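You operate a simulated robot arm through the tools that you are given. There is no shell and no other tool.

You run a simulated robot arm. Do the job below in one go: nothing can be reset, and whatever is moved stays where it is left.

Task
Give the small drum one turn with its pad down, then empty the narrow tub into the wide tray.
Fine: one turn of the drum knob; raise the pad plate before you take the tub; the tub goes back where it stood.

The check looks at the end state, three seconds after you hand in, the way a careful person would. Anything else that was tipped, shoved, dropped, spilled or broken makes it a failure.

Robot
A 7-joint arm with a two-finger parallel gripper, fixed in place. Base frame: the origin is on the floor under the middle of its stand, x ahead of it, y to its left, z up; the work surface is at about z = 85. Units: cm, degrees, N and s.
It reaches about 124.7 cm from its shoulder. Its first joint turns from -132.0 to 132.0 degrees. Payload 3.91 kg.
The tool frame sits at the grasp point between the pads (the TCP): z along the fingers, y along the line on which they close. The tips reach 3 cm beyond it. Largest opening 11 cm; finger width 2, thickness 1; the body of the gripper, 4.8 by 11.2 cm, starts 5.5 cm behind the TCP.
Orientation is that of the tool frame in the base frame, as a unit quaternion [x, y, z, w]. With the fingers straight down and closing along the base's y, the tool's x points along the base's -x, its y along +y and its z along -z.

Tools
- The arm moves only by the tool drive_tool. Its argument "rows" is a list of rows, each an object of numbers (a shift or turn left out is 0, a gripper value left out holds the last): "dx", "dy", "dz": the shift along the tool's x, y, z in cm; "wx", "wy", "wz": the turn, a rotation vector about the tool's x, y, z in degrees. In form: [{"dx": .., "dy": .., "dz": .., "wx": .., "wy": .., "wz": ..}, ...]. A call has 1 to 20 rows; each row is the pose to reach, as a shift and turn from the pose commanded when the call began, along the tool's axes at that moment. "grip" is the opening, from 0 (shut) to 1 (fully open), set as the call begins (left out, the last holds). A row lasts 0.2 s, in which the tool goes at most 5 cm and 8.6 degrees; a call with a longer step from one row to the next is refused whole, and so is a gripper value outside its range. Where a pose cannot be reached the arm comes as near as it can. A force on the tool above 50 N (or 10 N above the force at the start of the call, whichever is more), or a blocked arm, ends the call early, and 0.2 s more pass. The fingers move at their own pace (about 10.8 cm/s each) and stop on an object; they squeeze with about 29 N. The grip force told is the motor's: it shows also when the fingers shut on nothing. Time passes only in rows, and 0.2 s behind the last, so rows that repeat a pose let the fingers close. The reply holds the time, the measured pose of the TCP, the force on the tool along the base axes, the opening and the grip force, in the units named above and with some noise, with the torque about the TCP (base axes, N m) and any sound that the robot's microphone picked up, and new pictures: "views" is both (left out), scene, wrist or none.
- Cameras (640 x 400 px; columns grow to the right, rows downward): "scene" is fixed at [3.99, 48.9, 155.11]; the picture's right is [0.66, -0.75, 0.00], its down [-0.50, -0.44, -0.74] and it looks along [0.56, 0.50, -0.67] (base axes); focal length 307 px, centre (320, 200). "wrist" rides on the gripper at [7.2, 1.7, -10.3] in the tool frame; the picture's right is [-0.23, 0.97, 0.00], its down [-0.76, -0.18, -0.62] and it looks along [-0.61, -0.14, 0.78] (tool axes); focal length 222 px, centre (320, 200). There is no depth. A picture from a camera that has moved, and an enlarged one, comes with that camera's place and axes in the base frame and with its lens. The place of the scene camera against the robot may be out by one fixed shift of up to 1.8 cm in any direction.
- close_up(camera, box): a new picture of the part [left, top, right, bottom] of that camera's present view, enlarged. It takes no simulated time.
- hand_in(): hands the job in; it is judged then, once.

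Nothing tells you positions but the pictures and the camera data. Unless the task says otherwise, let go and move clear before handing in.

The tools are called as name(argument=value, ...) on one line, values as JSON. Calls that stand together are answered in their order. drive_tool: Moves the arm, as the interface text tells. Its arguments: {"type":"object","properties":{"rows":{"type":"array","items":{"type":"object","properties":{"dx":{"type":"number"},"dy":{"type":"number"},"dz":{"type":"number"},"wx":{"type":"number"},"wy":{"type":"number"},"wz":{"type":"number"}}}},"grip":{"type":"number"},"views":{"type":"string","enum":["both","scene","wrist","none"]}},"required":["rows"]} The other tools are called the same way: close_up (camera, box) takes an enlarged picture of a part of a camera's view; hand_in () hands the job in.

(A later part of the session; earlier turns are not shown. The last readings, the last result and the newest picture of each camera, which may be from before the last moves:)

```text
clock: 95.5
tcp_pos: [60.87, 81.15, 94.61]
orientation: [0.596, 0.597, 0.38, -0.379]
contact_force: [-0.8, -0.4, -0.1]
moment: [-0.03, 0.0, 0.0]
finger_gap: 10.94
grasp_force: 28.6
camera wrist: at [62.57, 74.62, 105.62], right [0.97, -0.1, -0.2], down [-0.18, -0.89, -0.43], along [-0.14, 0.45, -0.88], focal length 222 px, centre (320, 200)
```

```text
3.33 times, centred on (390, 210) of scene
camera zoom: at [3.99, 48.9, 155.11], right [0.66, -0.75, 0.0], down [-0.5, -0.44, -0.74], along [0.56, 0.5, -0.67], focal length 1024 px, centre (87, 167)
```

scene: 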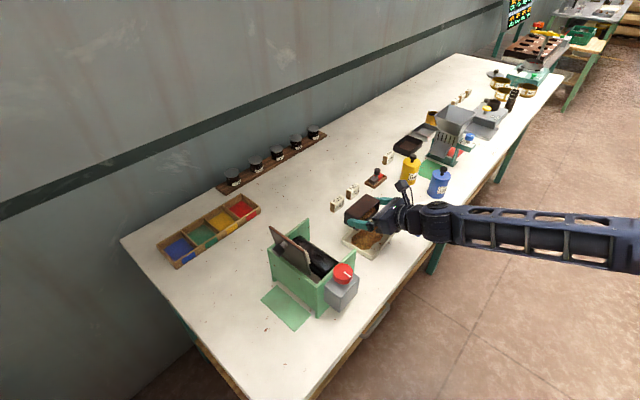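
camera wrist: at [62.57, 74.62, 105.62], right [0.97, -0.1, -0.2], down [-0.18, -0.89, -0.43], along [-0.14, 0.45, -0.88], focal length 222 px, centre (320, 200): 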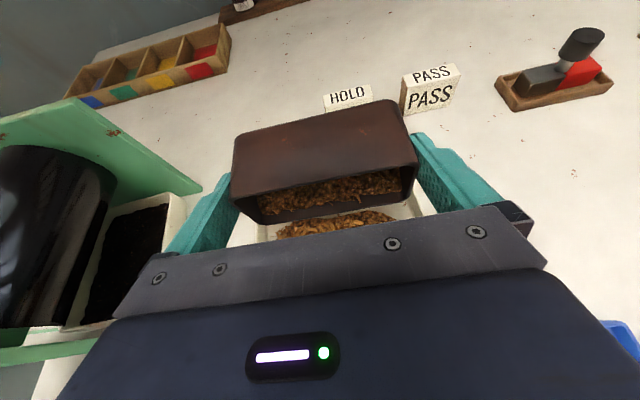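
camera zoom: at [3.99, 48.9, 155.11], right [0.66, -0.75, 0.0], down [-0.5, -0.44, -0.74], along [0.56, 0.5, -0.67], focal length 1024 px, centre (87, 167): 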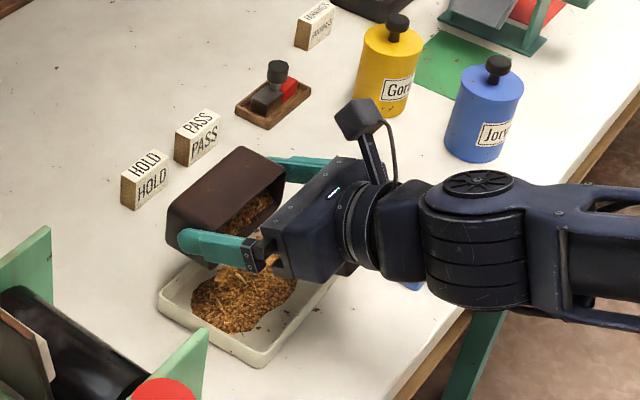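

It is pouring neatly into the tray. I'll hold briefly and then tip slowly to 105°.

drive_tool(rows=[{"dx": 0}, {"dx": 0}, {"dx": 0.01, "dz": -0.21, "wy": 3.75}, {"dx": 0.02, "dz": -0.42, "wy": 7.5}, {"dx": 0.03, "dz": -0.64, "wy": 11.25}, {"dx": 0.045, "dz": -0.85, "wy": 15}, {"dx": 0.045, "dz": -0.85, "wy": 15}], views="both")

close_up(camera="scene", box=[320, 150, 460, 270])

close_up(camera="wrist", box=[200, 80, 460, 240])

```text
clock: 97.2
tcp_pos: [60.85, 80.4, 94.81]
orientation: [0.542, 0.541, 0.456, -0.454]
contact_force: [0.3, 0.7, -0.4]
moment: [-0.01, -0.01, 0.03]
finger_gap: 10.93
grasp_force: 28.9
camera wrist: at [62.57, 71.33, 103.84], right [0.97, -0.04, -0.22], down [-0.18, -0.75, -0.64], along [-0.14, 0.67, -0.73], focal length 222 px, centre (320, 200)
```

scene: 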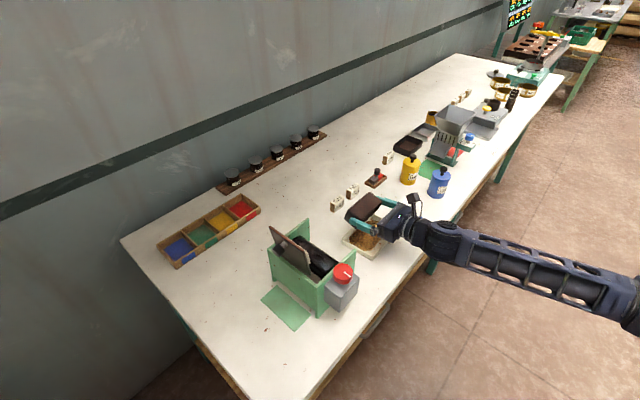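
wrist: 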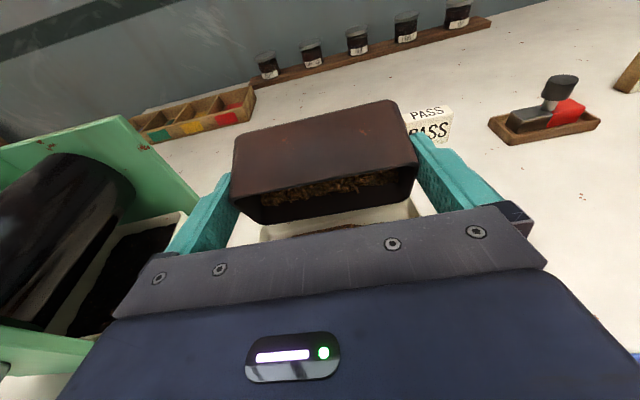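

```text
3.33 times, centred on (390, 210) of scene
camera zoom: at [3.99, 48.9, 155.11], right [0.66, -0.75, 0.0], down [-0.5, -0.44, -0.74], along [0.56, 0.5, -0.67], focal length 1024 px, centre (87, 167)
```

zoom: 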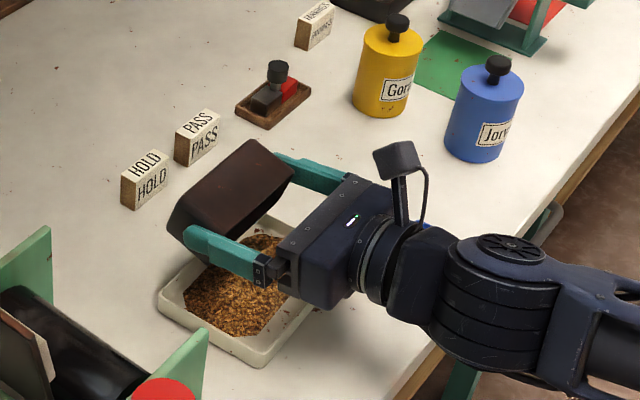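

```text
2.46 times, centred on (330, 160) of wrist
camera zoom: at [62.57, 71.33, 103.84], right [0.97, -0.04, -0.22], down [-0.18, -0.75, -0.64], along [-0.14, 0.67, -0.73], focal length 547 px, centre (295, 298)
```

zoom: 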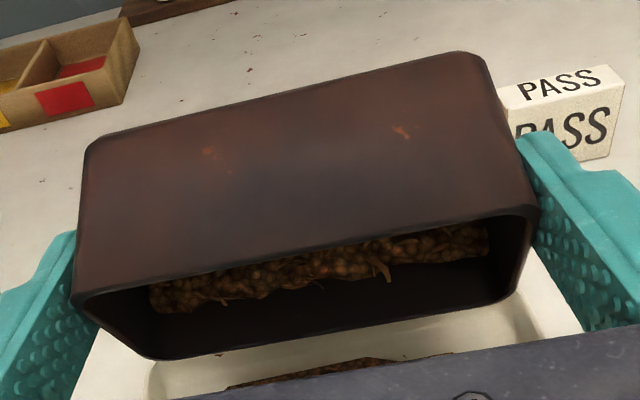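

Most of it is in the tray with no spills. I'll tip further to 120° to empty the rest.

drive_tool(rows=[{"dx": 0.27, "dz": -0.22, "wy": 3.75}, {"dx": 0.53, "dz": -0.45, "wy": 7.5}, {"dx": 0.8, "dz": -0.68, "wy": 11.25}, {"dx": 1.06, "dz": -0.9, "wy": 15}, {"dx": 1.06, "dz": -0.9, "wy": 15}, {"dx": 1.06, "dz": -0.9, "wy": 15}], views="both")

close_up(camera="scene", box=[320, 150, 460, 270])

close_up(camera="wrist", box=[200, 80, 460, 240])

```text
clock: 98.5
tcp_pos: [60.87, 79.8, 96.02]
orientation: [0.478, 0.477, 0.522, -0.521]
contact_force: [0.0, 0.1, -0.8]
moment: [-0.02, 0.0, 0.0]
finger_gap: 10.95
grasp_force: 29.2
camera wrist: at [62.49, 68.63, 102.44], right [0.97, 0.02, -0.23], down [-0.18, -0.55, -0.81], along [-0.14, 0.83, -0.54], focal length 222 px, centre (320, 200)
```

scene: 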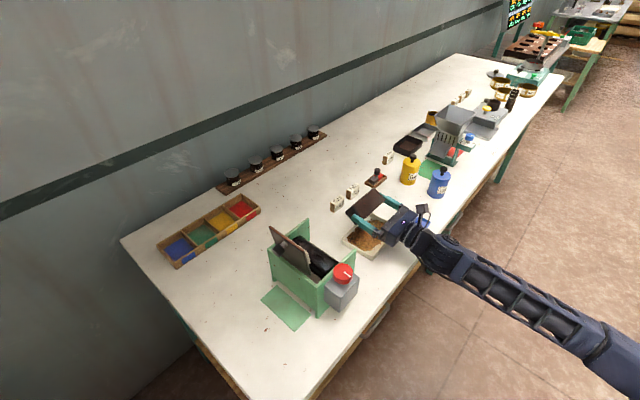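
wrist: 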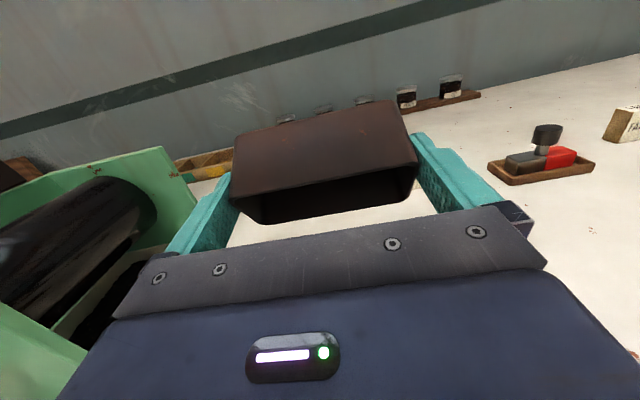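

```text
3.33 times, centred on (390, 210) of scene
camera zoom: at [3.99, 48.9, 155.11], right [0.66, -0.75, 0.0], down [-0.5, -0.44, -0.74], along [0.56, 0.5, -0.67], focal length 1024 px, centre (87, 167)
```

zoom: 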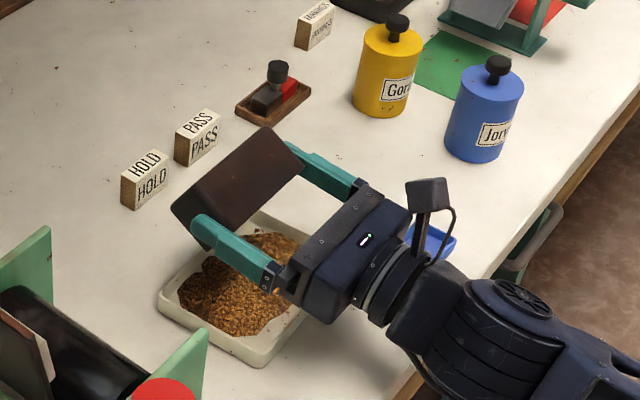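

```text
2.46 times, centred on (330, 160) of wrist
camera zoom: at [62.49, 68.63, 102.44], right [0.97, 0.02, -0.23], down [-0.18, -0.55, -0.81], along [-0.14, 0.83, -0.54], focal length 547 px, centre (295, 298)
```

zoom: 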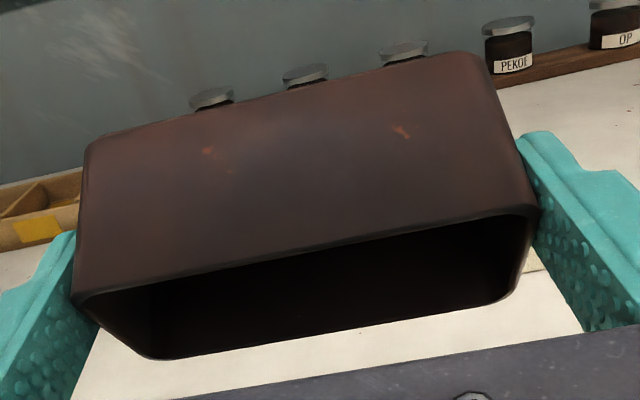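

The tub looks empty. I'll tip a little further to 130° and hold for a moment to make sure everything has dropped out.

drive_tool(rows=[{"dx": 0.85, "dz": -0.19, "wy": 3.3}, {"dx": 1.7, "dz": -0.39, "wy": 6.6}, {"dx": 2.56, "dz": -0.58, "wy": 10}, {"dx": 2.56, "dz": -0.58, "wy": 10}, {"dx": 2.56, "dz": -0.58, "wy": 10}, {"dx": 2.56, "dz": -0.58, "wy": 10}, {"dx": 2.56, "dz": -0.58, "wy": 10}], views="both")

close_up(camera="scene", box=[320, 150, 460, 270])

close_up(camera="wrist", box=[220, 100, 430, 230])

```text
clock: 100.2
tcp_pos: [60.69, 78.96, 98.47]
orientation: [0.43, 0.431, 0.561, -0.561]
contact_force: [0.2, 0.1, -0.7]
moment: [0.01, 0.01, 0.01]
finger_gap: 10.94
grasp_force: 28.6
camera wrist: at [62.41, 66.94, 102.91], right [0.97, 0.06, -0.22], down [-0.18, -0.4, -0.9], along [-0.14, 0.91, -0.38], focal length 222 px, centre (320, 200)
```

scene: 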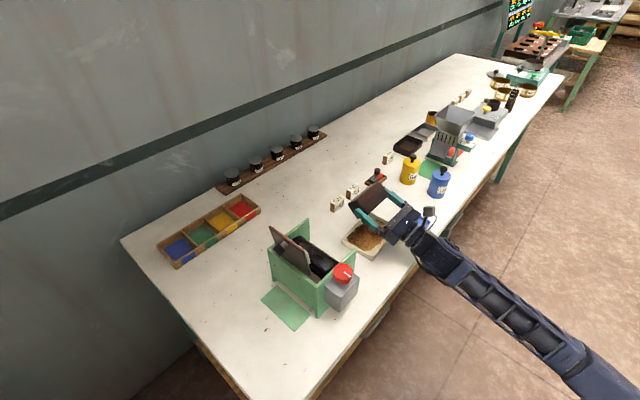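
wrist: 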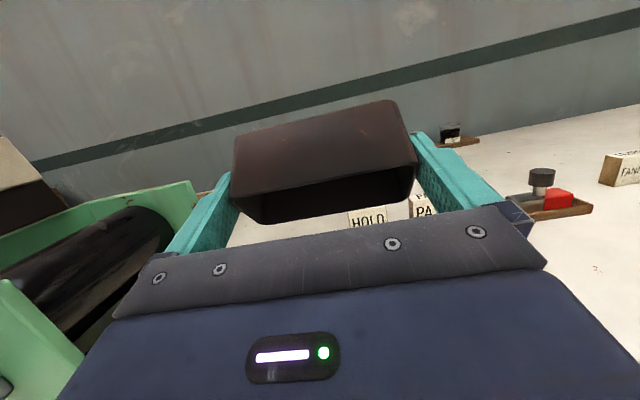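

```text
3.33 times, centred on (390, 210) of scene
camera zoom: at [3.99, 48.9, 155.11], right [0.66, -0.75, 0.0], down [-0.5, -0.44, -0.74], along [0.56, 0.5, -0.67], focal length 1024 px, centre (87, 167)
```

zoom: 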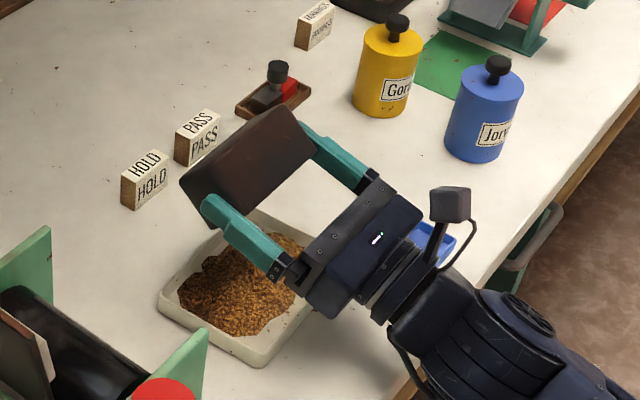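

```text
3.05 times, centred on (325, 165) of wrist
camera zoom: at [62.41, 66.94, 102.91], right [0.97, 0.06, -0.22], down [-0.18, -0.4, -0.9], along [-0.14, 0.91, -0.38], focal length 677 px, centre (305, 307)
```

zoom: 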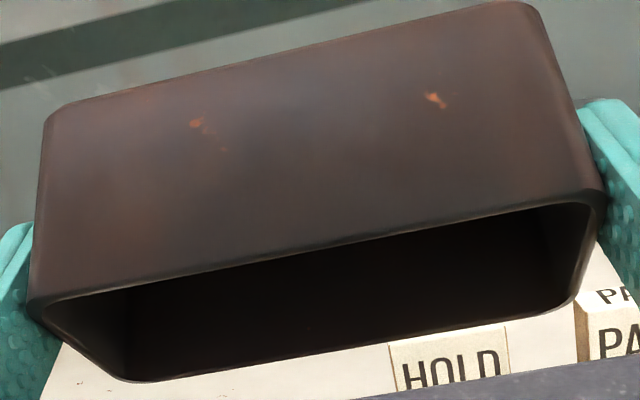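

The tub is empty and all the tea lies in the tray. Now I'll bring the tub upright while rising, staying over the tray.

drive_tool(rows=[{"dx": 0.84, "dy": 0.02, "dz": 0.37, "wy": -7.7}, {"dx": 1.69, "dy": 0.04, "dz": 0.73, "wy": -15.5}, {"dx": 2.53, "dy": 0.05, "dz": 1.1, "wy": -23.2}, {"dx": 3.37, "dy": 0.07, "dz": 1.47, "wy": -30.9}, {"dx": 4.21, "dy": 0.09, "dz": 1.84, "wy": -38.6}, {"dx": 5.06, "dy": 0.11, "dz": 2.2, "wy": -46.4}, {"dx": 5.9, "dy": 0.13, "dz": 2.57, "wy": -54.1}, {"dx": 6.74, "dy": 0.15, "dz": 2.94, "wy": -61.8}, {"dx": 7.58, "dy": 0.16, "dz": 3.3, "wy": -69.5}, {"dx": 8.43, "dy": 0.18, "dz": 3.67, "wy": -77.3}, {"dx": 9.27, "dy": 0.2, "dz": 4.04, "wy": -85}, {"dx": 9.27, "dy": 0.2, "dz": 4.04, "wy": -85}], views="both")

close_up(camera="scene", box=[310, 120, 470, 280])

```text
clock: 102.8
tcp_pos: [61.03, 80.34, 108.64]
orientation: [0.697, 0.696, 0.122, -0.121]
contact_force: [-0.8, 0.1, -1.4]
moment: [-0.01, -0.02, 0.0]
finger_gap: 10.93
grasp_force: 28.8
camera wrist: at [62.82, 83.41, 120.93], right [0.97, -0.22, -0.08], down [-0.18, -0.93, 0.33], along [-0.14, -0.3, -0.94], focal length 222 px, centre (320, 200)
```

scene: 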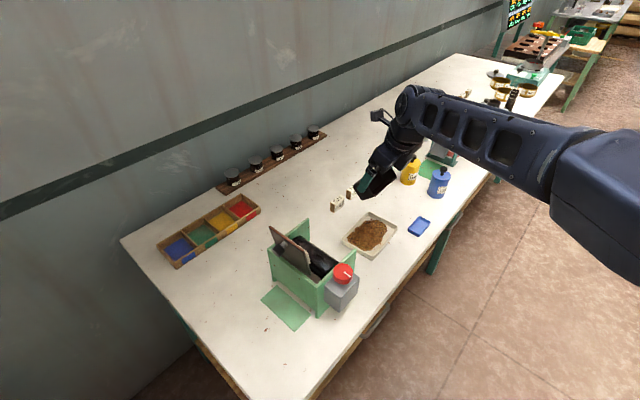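
wrist: 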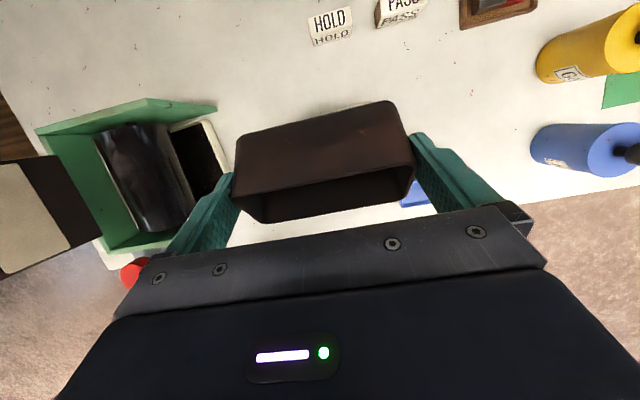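

```text
2.50 times, centred on (390, 200) of scene
camera zoom: at [3.99, 48.9, 155.11], right [0.66, -0.75, 0.0], down [-0.5, -0.44, -0.74], along [0.56, 0.5, -0.67], focal length 768 px, centre (145, 200)
```

zoom: 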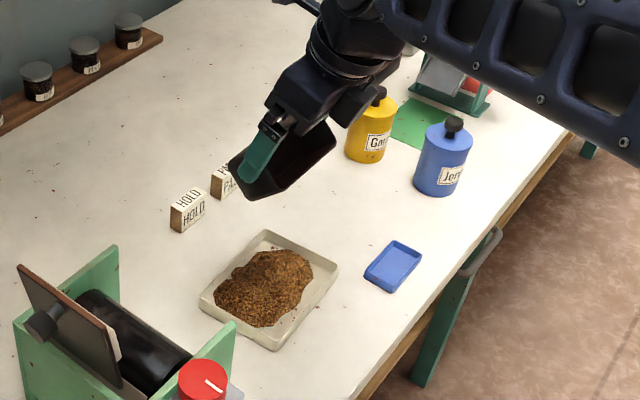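

All the tea is in the tray with nothing spilled. Now I'll take the empty tub back: up, level the tool, rotate back to yaw 0.

drive_tool(rows=[{"dx": 0.03, "dy": -0.93, "dz": -2.62, "wy": -4}, {"dx": 0.06, "dy": -1.85, "dz": -5.24, "wy": -8}, {"dx": 0.09, "dy": -2.78, "dz": -7.86, "wy": -12}, {"dx": 0.12, "dy": -3.7, "dz": -10.48, "wy": -16}, {"dx": 0.15, "dy": -4.63, "dz": -13.1, "wy": -20}, {"dx": 0.15, "dy": -4.63, "dz": -13.1, "wy": -20}], views="none")

drive_tool(rows=[{"wz": -7.5}, {"wz": -15}, {"wz": -22.5}, {"wz": -30}, {"wz": -37.5}, {"wz": -45}, {"wz": -52.5}, {"wz": -60}, {"wz": -67.5}, {"wz": -75}, {"wz": -82.5}, {"wz": -90}, {"wz": -90}], views="both")

```text
clock: 104.2
tcp_pos: [56.24, 76.04, 120.96]
orientation: [0.708, 0.706, 0.001, 0.001]
contact_force: [0.5, -0.9, -0.7]
moment: [-0.02, 0.03, 0.02]
finger_gap: 10.94
grasp_force: 29.4
```

```text
clock: 107.0
tcp_pos: [56.23, 75.98, 120.93]
orientation: [0.0, 1.0, -0.001, 0.0]
contact_force: [0.4, 0.0, -0.9]
moment: [0.03, 0.03, 0.0]
finger_gap: 10.94
grasp_force: 28.5
camera wrist: at [49.02, 77.53, 131.38], right [0.23, 0.97, 0.0], down [0.76, -0.18, 0.62], along [0.61, -0.14, -0.78], focal length 222 px, centre (320, 200)
```

scene: 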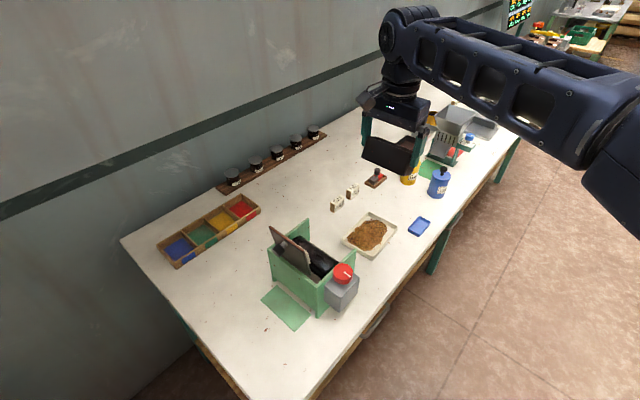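
wrist: 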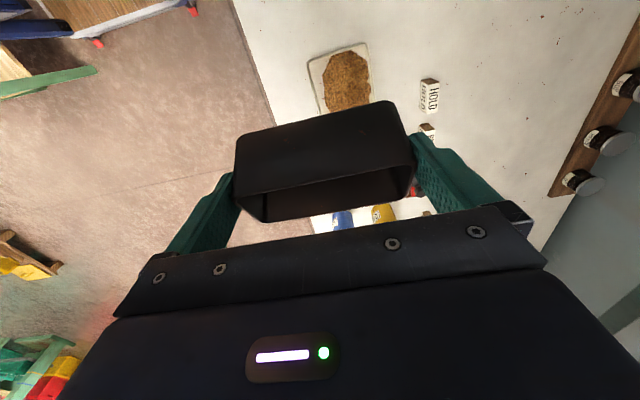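

close_up(camera="wrist", box=[200, 60, 460, 240])

drive_tool(rows=[{"dx": 1.7, "dy": 0.28, "wy": -1.1}, {"dx": 5.1, "dy": 0.83, "wy": -3.4}, {"dx": 8.5, "dy": 1.39, "wy": -5.7}, {"dx": 11.9, "dy": 1.94, "wy": -8}, {"dx": 15.3, "dy": 2.5, "wy": -10.2}, {"dx": 18.7, "dy": 3.05, "wy": -12.5}, {"dx": 22.1, "dy": 3.6, "wy": -14.8}, {"dx": 25.5, "dy": 4.16, "wy": -17}, {"dx": 28.9, "dy": 4.7, "wy": -19.3}, {"dx": 32.3, "dy": 5.27, "wy": -21.6}, {"dx": 35.7, "dy": 5.8, "wy": -23.9}, {"dx": 37.4, "dy": 6.1, "wy": -25}, {"dx": 37.4, "dy": 6.1, "wy": -25}], views="wrist")

close_up(camera="wrist", box=[200, 60, 460, 240])

```text
2.22 times, centred on (330, 150) of wrist
camera zoom: at [49.02, 77.53, 131.38], right [0.23, 0.97, 0.0], down [0.76, -0.18, 0.62], along [0.61, -0.14, -0.78], focal length 494 px, centre (298, 311)
```

zoom: 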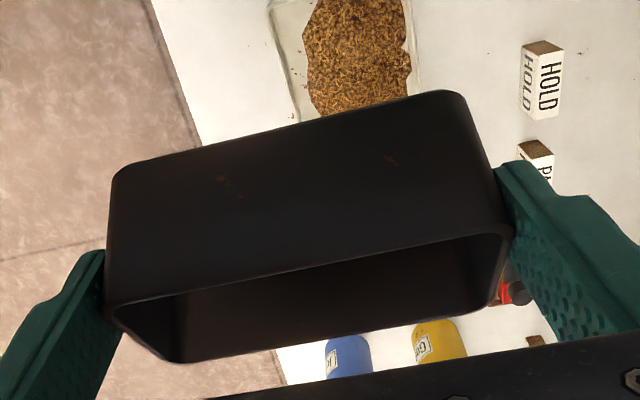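

```text
clock: 109.8
tcp_pos: [18.84, 82.2, 120.85]
orientation: [0.0, 0.976, 0.001, 0.218]
contact_force: [-0.4, 0.0, -1.2]
moment: [0.0, 0.0, -0.02]
finger_gap: 10.93
grasp_force: 29.0
camera wrist: at [7.84, 83.72, 127.25], right [0.21, 0.97, 0.1], down [0.43, -0.18, 0.89], along [0.88, -0.14, -0.45], focal length 222 px, centre (320, 200)
```

wrist: 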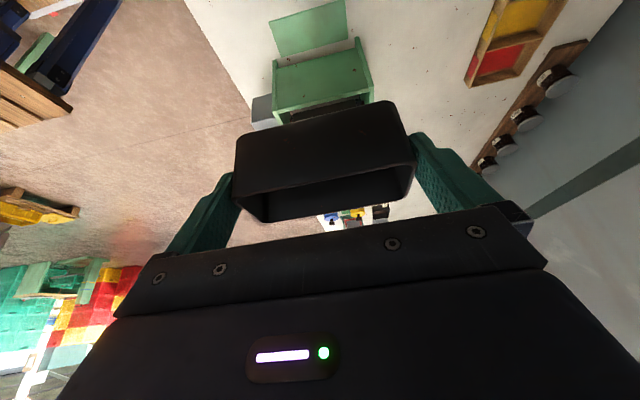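

```text
2.22 times, centred on (330, 150) of wrist
camera zoom: at [7.84, 83.72, 127.25], right [0.21, 0.97, 0.1], down [0.43, -0.18, 0.89], along [0.88, -0.14, -0.45], focal length 494 px, centre (298, 311)
```

zoom: 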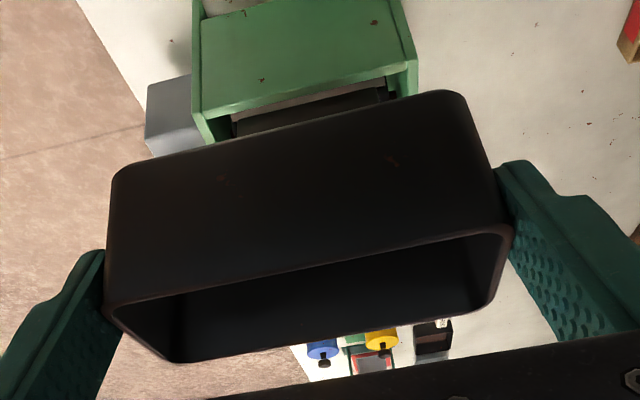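

The tub is still held firmly, though it may have slipped a few millimetres. I'll go down along the reverse path to just above the mat.

drive_tool(rows=[{"dx": 1.34, "dy": -0.02, "dz": 2.87}, {"dx": 2.68, "dy": -0.04, "dz": 5.75}, {"dx": 4.02, "dy": -0.06, "dz": 8.62}, {"dx": 5.36, "dy": -0.08, "dz": 11.5}, {"dx": 6.7, "dy": -0.1, "dz": 14.37}, {"dx": 6.27, "dy": -0.1, "dz": 17.16}, {"dx": 5.85, "dy": -0.1, "dz": 19.94}, {"dx": 5.42, "dy": -0.1, "dz": 22.73}, {"dx": 5.0, "dy": -0.1, "dz": 25.51}, {"dx": 4.57, "dy": -0.1, "dz": 28.3}, {"dx": 4.57, "dy": -0.1, "dz": 28.3}], views="wrist")

close_up(camera="wrist", box=[200, 60, 460, 240])

```text
clock: 112.2
tcp_pos: [26.69, 82.22, 93.55]
orientation: [0.001, 0.976, 0.0, 0.217]
contact_force: [-1.1, 0.3, -0.7]
moment: [0.02, 0.04, 0.04]
finger_gap: 10.93
grasp_force: 29.7
camera wrist: at [15.83, 83.89, 99.93], right [0.21, 0.97, 0.1], down [0.43, -0.18, 0.89], along [0.88, -0.14, -0.45], focal length 222 px, centre (320, 200)
```

wrist: 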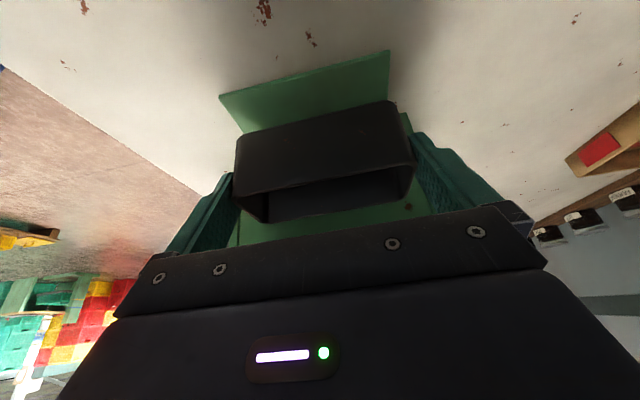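

```text
2.22 times, centred on (330, 150) of wrist
camera zoom: at [15.83, 83.89, 99.93], right [0.21, 0.97, 0.1], down [0.43, -0.18, 0.89], along [0.88, -0.14, -0.45], focal length 494 px, centre (298, 311)
```

zoom: 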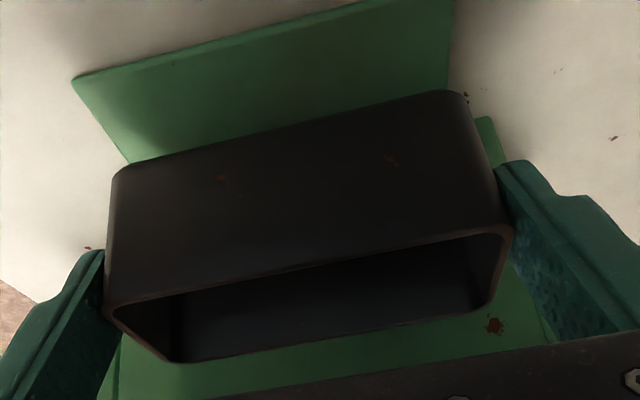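

I'm about 3 cm above the mat. I'll correct y slightly and go down gently.

drive_tool(rows=[{"dx": 0.2, "dy": -0.08, "dz": 0.45}, {"dx": 0.43, "dy": -0.15, "dz": 0.9}, {"dx": 0.64, "dy": -0.15, "dz": 1.36}, {"dx": 0.64, "dy": -0.15, "dz": 1.36}], views="none")

drive_tool(rows=[{"dx": 0}], views="wrist")

close_up(camera="wrist", box=[200, 60, 460, 240])

```text
clock: 113.2
tcp_pos: [26.67, 81.98, 91.89]
orientation: [0.002, 0.976, 0.0, 0.217]
contact_force: [-0.5, 0.8, -0.9]
moment: [-0.02, -0.01, -0.03]
finger_gap: 10.95
grasp_force: 29.4
```

```text
clock: 113.5
tcp_pos: [26.63, 81.97, 91.84]
orientation: [0.0, 0.976, 0.0, 0.218]
contact_force: [-1.4, -0.9, -0.8]
moment: [0.0, -0.01, 0.01]
finger_gap: 10.94
grasp_force: 29.1
camera wrist: at [15.8, 83.55, 98.28], right [0.21, 0.97, 0.1], down [0.43, -0.18, 0.89], along [0.88, -0.14, -0.45], focal length 222 px, centre (320, 200)
```

wrist: 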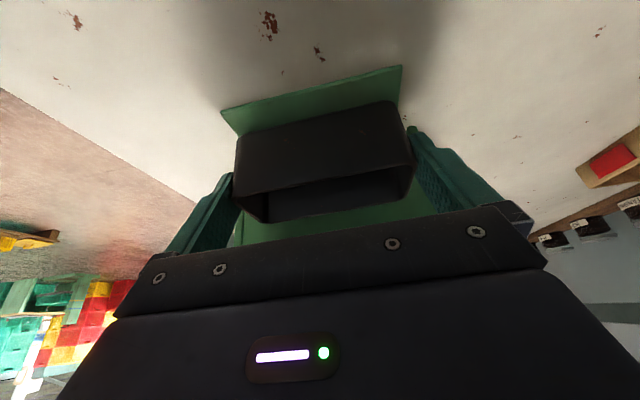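

```text
2.22 times, centred on (330, 150) of wrist
camera zoom: at [15.8, 83.55, 98.28], right [0.21, 0.97, 0.1], down [0.43, -0.18, 0.89], along [0.88, -0.14, -0.45], focal length 494 px, centre (298, 311)
```

zoom: 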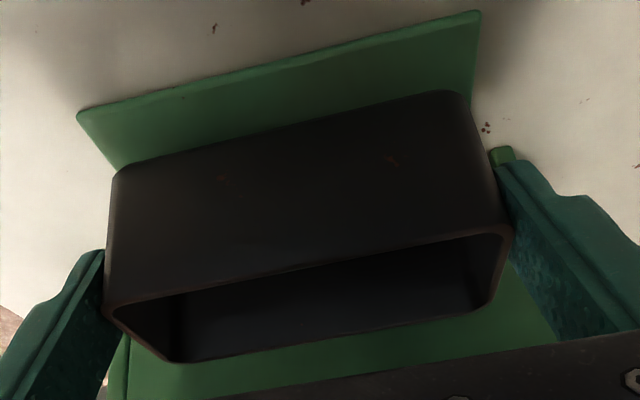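

drive_tool(rows=[{"dx": 0.17, "dy": 0.08, "dz": 0.36}, {"dx": 0.34, "dy": 0.08, "dz": 0.72}, {"dx": 0.34, "dy": 0.08, "dz": 0.72}], views="none")

drive_tool(rows=[{"dx": 0.09, "dz": 0.18}, {"dx": 0.13, "dz": 0.27}], views="none")

close_up(camera="wrist", box=[200, 60, 460, 240])

```text
clock: 114.3
tcp_pos: [26.74, 81.93, 90.99]
orientation: [-0.001, 0.976, 0.0, 0.217]
contact_force: [-4.3, -0.1, -0.5]
moment: [0.02, 0.04, 0.15]
finger_gap: 10.95
grasp_force: 29.3
```

```text
clock: 115.0
tcp_pos: [26.8, 81.96, 90.72]
orientation: [0.001, 0.976, -0.001, 0.218]
contact_force: [-4.9, 0.0, 0.5]
moment: [0.01, 0.0, 0.21]
finger_gap: 10.96
grasp_force: 28.3
```

```text
2.22 times, centred on (330, 150) of wrist
camera zoom: at [15.84, 83.51, 97.11], right [0.21, 0.97, 0.1], down [0.43, -0.18, 0.89], along [0.88, -0.14, -0.45], focal length 494 px, centre (298, 311)
```

zoom: 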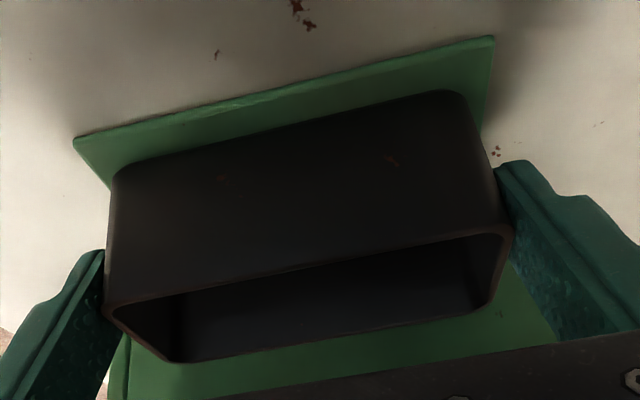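

There's a small −x force of about 5 N. I'll look at the scene to see whether the tub touches anything.

close_up(camera="scene", box=[240, 200, 380, 340])

close_up(camera="wrist", box=[230, 150, 430, 230])

drive_tool(rows=[{"dx": 0}], views="none")

```text
2.86 times, centred on (310, 270) of scene
camera zoom: at [3.99, 48.9, 155.11], right [0.66, -0.75, 0.0], down [-0.5, -0.44, -0.74], along [0.56, 0.5, -0.67], focal length 878 px, centre (349, 0)
```

zoom: 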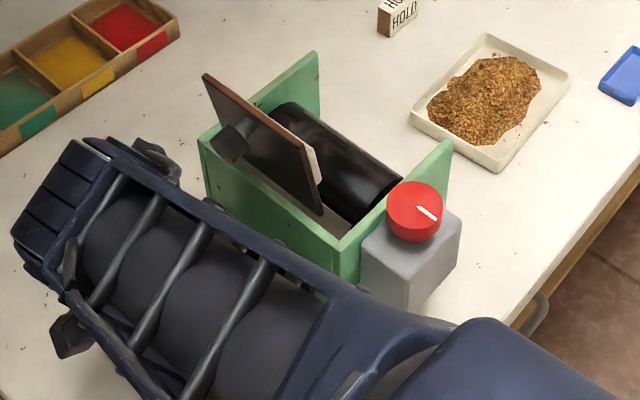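

```text
3.20 times, centred on (330, 190) of wrist
camera zoom: at [15.84, 83.51, 97.11], right [0.21, 0.97, 0.1], down [0.43, -0.18, 0.89], along [0.88, -0.14, -0.45], focal length 711 px, centre (288, 232)
```

zoom: 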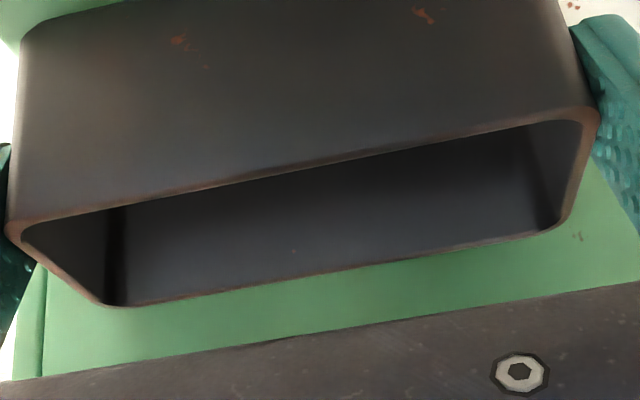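

```text
clock: 115.3
tcp_pos: [26.7, 81.92, 90.75]
orientation: [0.001, 0.976, 0.0, 0.217]
contact_force: [-5.2, -1.1, -0.8]
moment: [0.02, 0.02, 0.22]
finger_gap: 10.94
grasp_force: 28.8
```

The tub's rear edge is just brushing the stand wall, because it slipped about 0.4 cm in the grip. I'll back off 0.3 cm in −x before lowering it the rest of the way.

drive_tool(rows=[{"dx": 0.14, "dy": 0.05, "dz": -0.06}, {"dx": 0.27, "dy": 0.1, "dz": -0.13}, {"dx": 0.27, "dy": 0.1, "dz": -0.13}], views="none")

drive_tool(rows=[{"dx": 0.06, "dz": 0.14}, {"dx": 0.13, "dz": 0.27}], views="none")

```text
clock: 116.2
tcp_pos: [26.47, 82.22, 90.73]
orientation: [0.001, 0.976, 0.0, 0.217]
contact_force: [0.4, 0.3, -0.4]
moment: [0.01, 0.07, -0.03]
finger_gap: 10.95
grasp_force: 29.2
```

```text
clock: 116.8
tcp_pos: [26.48, 82.14, 90.57]
orientation: [0.0, 0.976, 0.001, 0.217]
contact_force: [-0.9, -0.8, 6.7]
moment: [0.34, -0.17, -0.04]
finger_gap: 10.93
grasp_force: 28.7
```

The tub has touched the mat (about 7 N up). I'll settle it slightly and look.

drive_tool(rows=[{"dx": 0.03, "dz": 0.07}, {"dx": 0.04, "dz": 0.09}], views="wrist")

close_up(camera="wrist", box=[200, 60, 460, 240])

```text
clock: 117.3
tcp_pos: [26.53, 82.07, 90.52]
orientation: [0.0, 0.976, 0.001, 0.217]
contact_force: [-0.9, 1.4, 17.1]
moment: [0.55, -0.23, 0.01]
finger_gap: 10.95
grasp_force: 28.7
camera wrist: at [15.57, 83.67, 96.94], right [0.21, 0.97, 0.1], down [0.43, -0.18, 0.89], along [0.88, -0.14, -0.45], focal length 222 px, centre (320, 200)
```

wrist: 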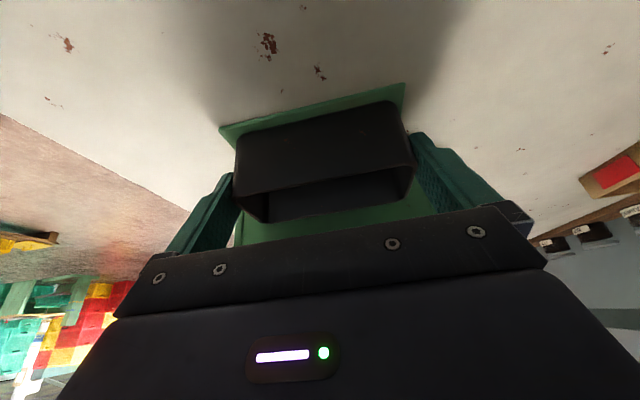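

```text
2.22 times, centred on (330, 150) of wrist
camera zoom: at [15.57, 83.67, 96.94], right [0.21, 0.97, 0.1], down [0.43, -0.18, 0.89], along [0.88, -0.14, -0.45], focal length 494 px, centre (298, 311)
```

zoom: 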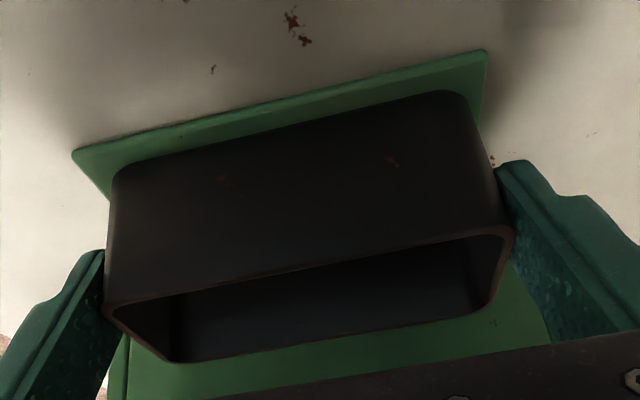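

The tub is seated on its mat. I'm opening fully, then backing out slowly along the fingers.

drive_tool(rows=[{"dx": 0}, {"dx": 0}, {"dx": 0}], grip=1.0, views="none")

drive_tool(rows=[{"dz": -0.2}, {"dz": -0.4}, {"dz": -0.4}], views="none")

close_up(camera="wrist", box=[200, 60, 460, 240])

```text
clock: 118.2
tcp_pos: [26.49, 82.21, 90.45]
orientation: [0.002, 0.976, 0.0, 0.217]
contact_force: [-0.7, -0.7, -0.5]
moment: [0.0, -0.02, -0.05]
finger_gap: 11.0
grasp_force: 0.1
```

```text
clock: 119.0
tcp_pos: [26.38, 81.98, 90.76]
orientation: [0.001, 0.976, 0.0, 0.218]
contact_force: [-0.5, 0.3, -0.2]
moment: [0.0, 0.01, -0.03]
finger_gap: 10.98
grasp_force: 0.0
```

```text
2.22 times, centred on (330, 150) of wrist
camera zoom: at [15.42, 83.65, 97.16], right [0.21, 0.97, 0.1], down [0.43, -0.18, 0.89], along [0.88, -0.14, -0.45], focal length 494 px, centre (298, 311)
```

zoom: 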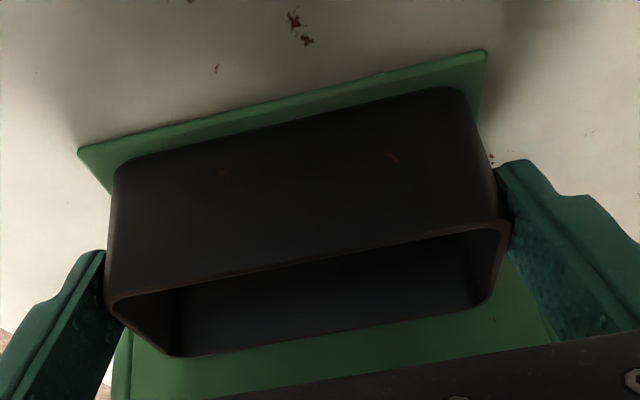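

Forces are near zero and the tub stays put. Continuing to back out.

drive_tool(rows=[{"dz": -0.4}, {"dz": -0.8}, {"dz": -1.2}, {"dz": -1.2}], views="none")

close_up(camera="wrist", box=[200, 60, 460, 240])

drive_tool(rows=[{"dz": -0.5}, {"dz": -1.0}, {"dz": -1.6}, {"dz": -2.4}, {"dz": -3.4}, {"dz": -3.4}], views="none")

close_up(camera="wrist", box=[200, 60, 460, 240])

```text
clock: 120.0
tcp_pos: [25.83, 82.03, 91.85]
orientation: [0.001, 0.976, 0.0, 0.217]
contact_force: [0.0, -0.1, 0.1]
moment: [0.01, -0.02, 0.01]
finger_gap: 11.02
grasp_force: 0.0
```

```text
2.22 times, centred on (330, 150) of wrist
camera zoom: at [14.95, 83.62, 98.2], right [0.21, 0.97, 0.1], down [0.43, -0.18, 0.89], along [0.88, -0.14, -0.45], focal length 494 px, centre (298, 311)
```

zoom: 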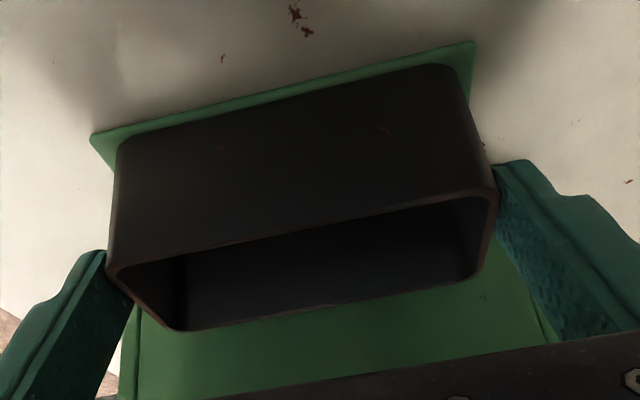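

```text
clock: 121.3
tcp_pos: [24.27, 82.19, 95.12]
orientation: [0.001, 0.976, -0.001, 0.217]
contact_force: [-0.6, -0.1, -0.3]
moment: [0.01, 0.04, 0.0]
finger_gap: 10.99
grasp_force: 0.1
```

```text
2.22 times, centred on (330, 150) of wrist
camera zoom: at [13.38, 83.68, 101.38], right [0.21, 0.97, 0.1], down [0.43, -0.18, 0.89], along [0.88, -0.14, -0.45], focal length 494 px, centre (298, 311)
```

zoom: 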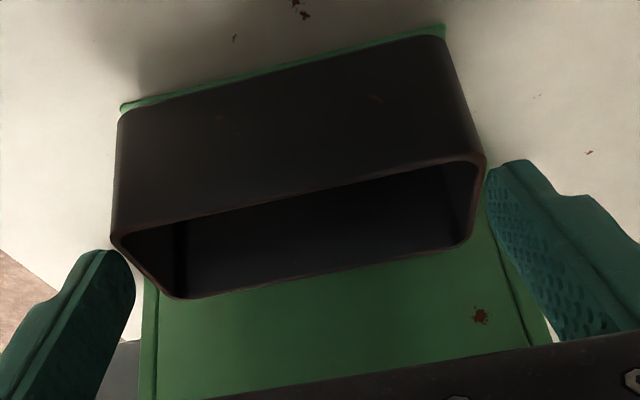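

Comparing scale, the tub has been dragged up with the fully open fingers; it is wedged, because the opening is barely wider than the tub. I'll secure it by gripping again right away.

drive_tool(rows=[{"dx": 0}, {"dx": 0}], grip=0.85, views="wrist")

close_up(camera="wrist", box=[200, 60, 460, 240])

close_up(camera="scene", box=[200, 200, 380, 340])

```text
clock: 122.0
tcp_pos: [24.25, 81.98, 94.92]
orientation: [0.002, 0.976, -0.001, 0.217]
contact_force: [-0.3, -0.1, 0.1]
moment: [-0.04, 0.02, -0.02]
finger_gap: 10.89
grasp_force: 28.9
camera wrist: at [13.39, 83.68, 101.38], right [0.21, 0.97, 0.1], down [0.43, -0.18, 0.89], along [0.88, -0.14, -0.45], focal length 222 px, centre (320, 200)
```

wrist: 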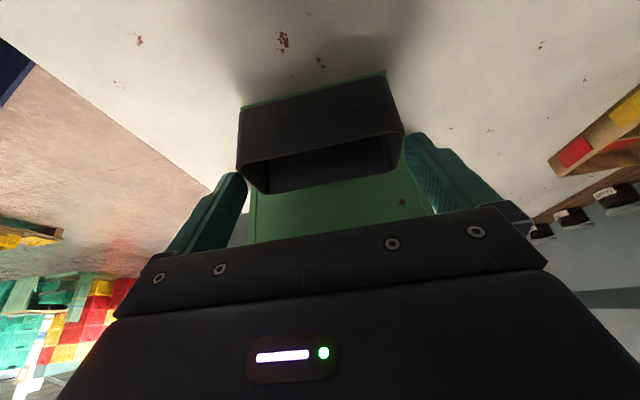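

```text
2.22 times, centred on (330, 150) of wrist
camera zoom: at [13.39, 83.68, 101.38], right [0.21, 0.97, 0.1], down [0.43, -0.18, 0.89], along [0.88, -0.14, -0.45], focal length 494 px, centre (298, 311)
```

zoom: 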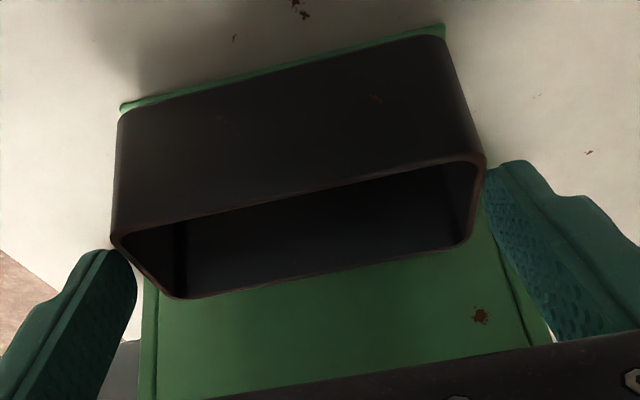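

```text
2.86 times, centred on (290, 270) of scene
camera zoom: at [3.99, 48.9, 155.11], right [0.66, -0.75, 0.0], down [-0.5, -0.44, -0.74], along [0.56, 0.5, -0.67], focal length 878 px, centre (406, 0)
```

zoom: 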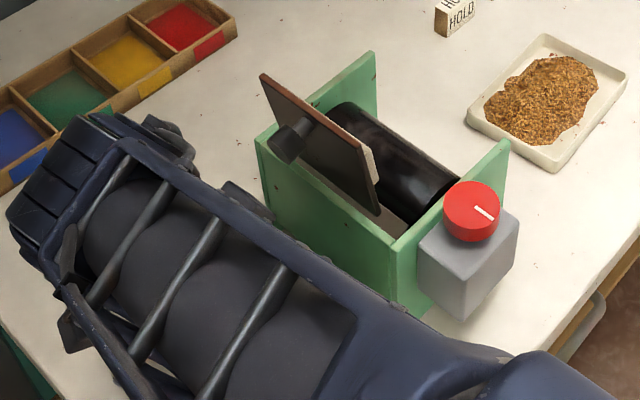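

The tub now hangs only from the fingertips at its near rim, about 2 cm above the mat and 2 cm too far out. That shallow hold is actually good for letting go, so I'll set it gently back.

drive_tool(rows=[{"dx": -0.2, "dz": 0.45}, {"dx": -0.4, "dz": 0.9}, {"dx": -0.6, "dz": 1.35}, {"dx": -0.8, "dz": 1.8}, {"dx": -1.0, "dz": 2.2}, {"dx": -1.0, "dz": 2.2}], views="wrist")

close_up(camera="wrist", box=[200, 60, 460, 240])

```text
clock: 123.3
tcp_pos: [26.21, 82.08, 93.45]
orientation: [0.001, 0.976, 0.0, 0.217]
contact_force: [1.1, -0.8, 0.2]
moment: [-0.01, 0.05, -0.01]
finger_gap: 10.9
grasp_force: 29.3
camera wrist: at [15.35, 83.63, 99.75], right [0.21, 0.97, 0.1], down [0.43, -0.18, 0.89], along [0.88, -0.14, -0.45], focal length 222 px, centre (320, 200)
```

wrist: 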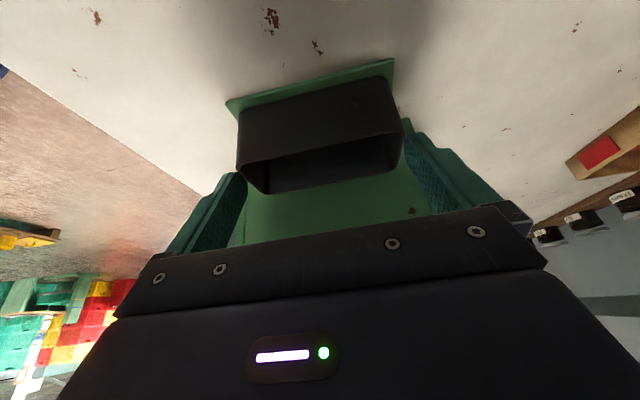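

```text
2.22 times, centred on (330, 150) of wrist
camera zoom: at [15.35, 83.63, 99.75], right [0.21, 0.97, 0.1], down [0.43, -0.18, 0.89], along [0.88, -0.14, -0.45], focal length 494 px, centre (298, 311)
```

zoom: 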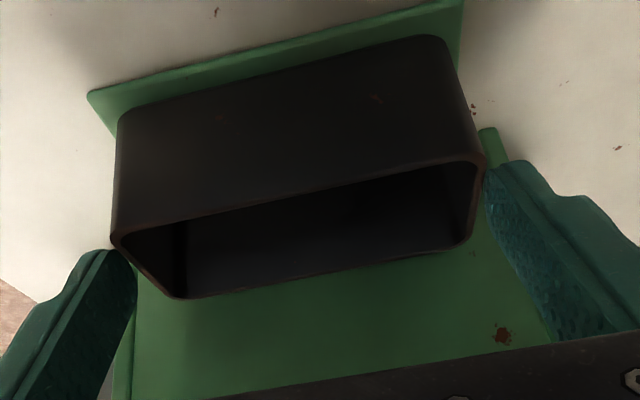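

It's steady. Lowering the last few millimetres and feeling for the mat.

drive_tool(rows=[{"dx": -0.03, "dz": 0.2}, {"dx": -0.06, "dz": 0.42}], views="none")

drive_tool(rows=[{"dx": 0.05, "dz": 0.1}, {"dx": 0.05, "dz": 0.1}], views="none")

```text
clock: 124.0
tcp_pos: [26.4, 82.1, 93.25]
orientation: [0.0, 0.976, 0.001, 0.218]
contact_force: [-1.5, -0.8, 9.5]
moment: [0.54, -0.27, 0.12]
finger_gap: 10.91
grasp_force: 29.0
```

```text
clock: 124.5
tcp_pos: [26.35, 82.18, 92.99]
orientation: [0.001, 0.976, 0.001, 0.217]
contact_force: [-5.9, 0.3, 21.4]
moment: [0.03, -0.49, 0.0]
finger_gap: 10.9
grasp_force: 28.8
```

The tub is seated (21 N, both ends). I'll open and lift straight up, which only needs about 1 cm to clear the rim.

drive_tool(rows=[{"dx": 0}, {"dx": 0}, {"dx": 0}], grip=1.0, views="none")

close_up(camera="wrist", box=[200, 60, 460, 240])

drive_tool(rows=[{"dx": -0.1, "dz": -0.2}, {"dx": -0.21, "dz": -0.45}, {"dx": -0.21, "dz": -0.45}], views="none")

close_up(camera="wrist", box=[200, 60, 460, 240])

```text
clock: 125.3
tcp_pos: [26.5, 82.07, 92.9]
orientation: [0.001, 0.976, 0.0, 0.218]
contact_force: [0.3, 0.1, -1.6]
moment: [0.0, -0.03, 0.02]
finger_gap: 11.03
grasp_force: 0.1
```

```text
2.22 times, centred on (330, 150) of wrist
camera zoom: at [15.51, 83.68, 99.21], right [0.21, 0.97, 0.1], down [0.43, -0.18, 0.89], along [0.88, -0.14, -0.45], focal length 494 px, centre (298, 311)
```

zoom: 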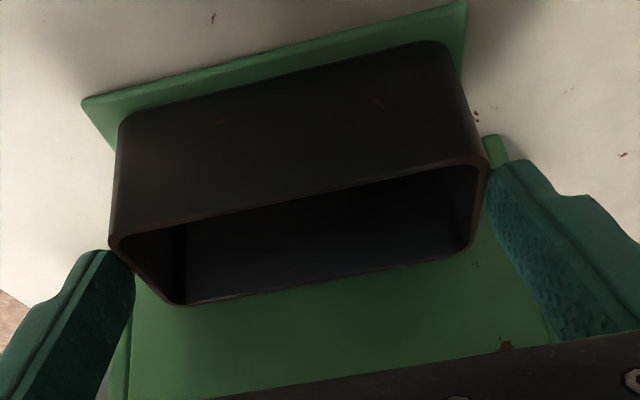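

```text
clock: 126.2
tcp_pos: [26.33, 82.04, 93.54]
orientation: [0.001, 0.976, 0.0, 0.217]
contact_force: [0.1, -1.1, -0.3]
moment: [-0.02, 0.01, -0.01]
finger_gap: 10.99
grasp_force: 0.0
```

```text
2.22 times, centred on (330, 150) of wrist
camera zoom: at [15.56, 83.63, 99.82], right [0.21, 0.97, 0.1], down [0.43, -0.18, 0.89], along [0.88, -0.14, -0.45], focal length 494 px, centre (298, 311)
```

zoom: 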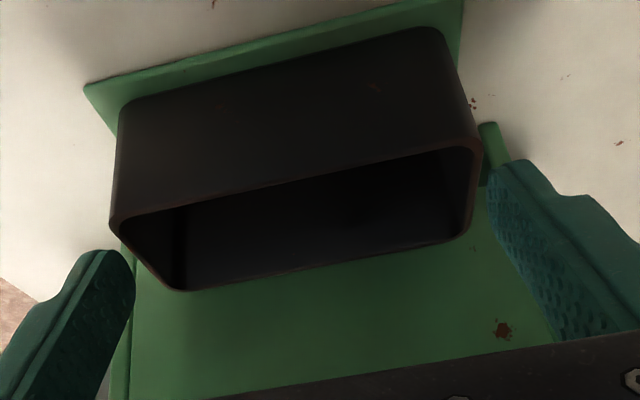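

The tub stays on the mat this time. Continuing straight up.

drive_tool(rows=[{"dx": -0.15, "dz": -0.32}, {"dx": -0.32, "dz": -0.68}, {"dx": -0.32, "dz": -0.68}], views="none")

close_up(camera="wrist", box=[200, 60, 460, 240])

drive_tool(rows=[{"dx": -0.32, "dz": -0.68}, {"dx": -0.63, "dz": -1.36}, {"dx": -0.63, "dz": -1.36}], views="none")

close_up(camera="wrist", box=[200, 60, 460, 240])

```text
clock: 127.0
tcp_pos: [26.41, 82.09, 94.24]
orientation: [0.001, 0.976, 0.0, 0.217]
contact_force: [0.3, 0.5, -0.1]
moment: [0.03, 0.0, -0.02]
finger_gap: 11.0
grasp_force: 0.2
```

```text
2.22 times, centred on (330, 150) of wrist
camera zoom: at [15.56, 83.64, 100.54], right [0.21, 0.97, 0.1], down [0.43, -0.18, 0.89], along [0.88, -0.14, -0.45], focal length 494 px, centre (298, 311)
```

zoom: 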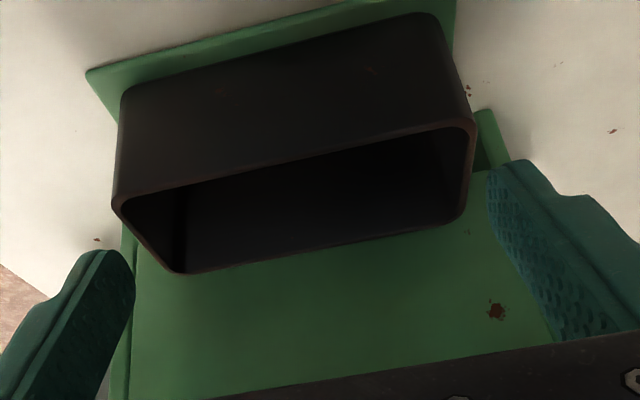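

```text
clock: 127.8
tcp_pos: [26.5, 81.95, 95.76]
orientation: [0.001, 0.976, 0.0, 0.217]
contact_force: [0.5, 0.3, 0.1]
moment: [0.03, 0.02, -0.01]
finger_gap: 10.99
grasp_force: 0.0
```

```text
2.22 times, centred on (330, 150) of wrist
camera zoom: at [15.59, 83.58, 102.06], right [0.21, 0.97, 0.1], down [0.43, -0.18, 0.89], along [0.88, -0.14, -0.45], focal length 494 px, centre (298, 311)
```

zoom: 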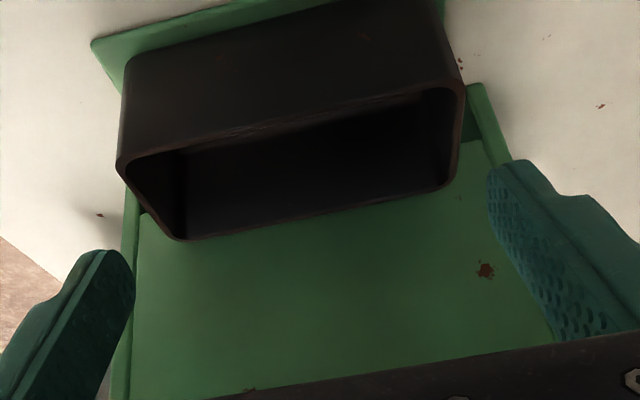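

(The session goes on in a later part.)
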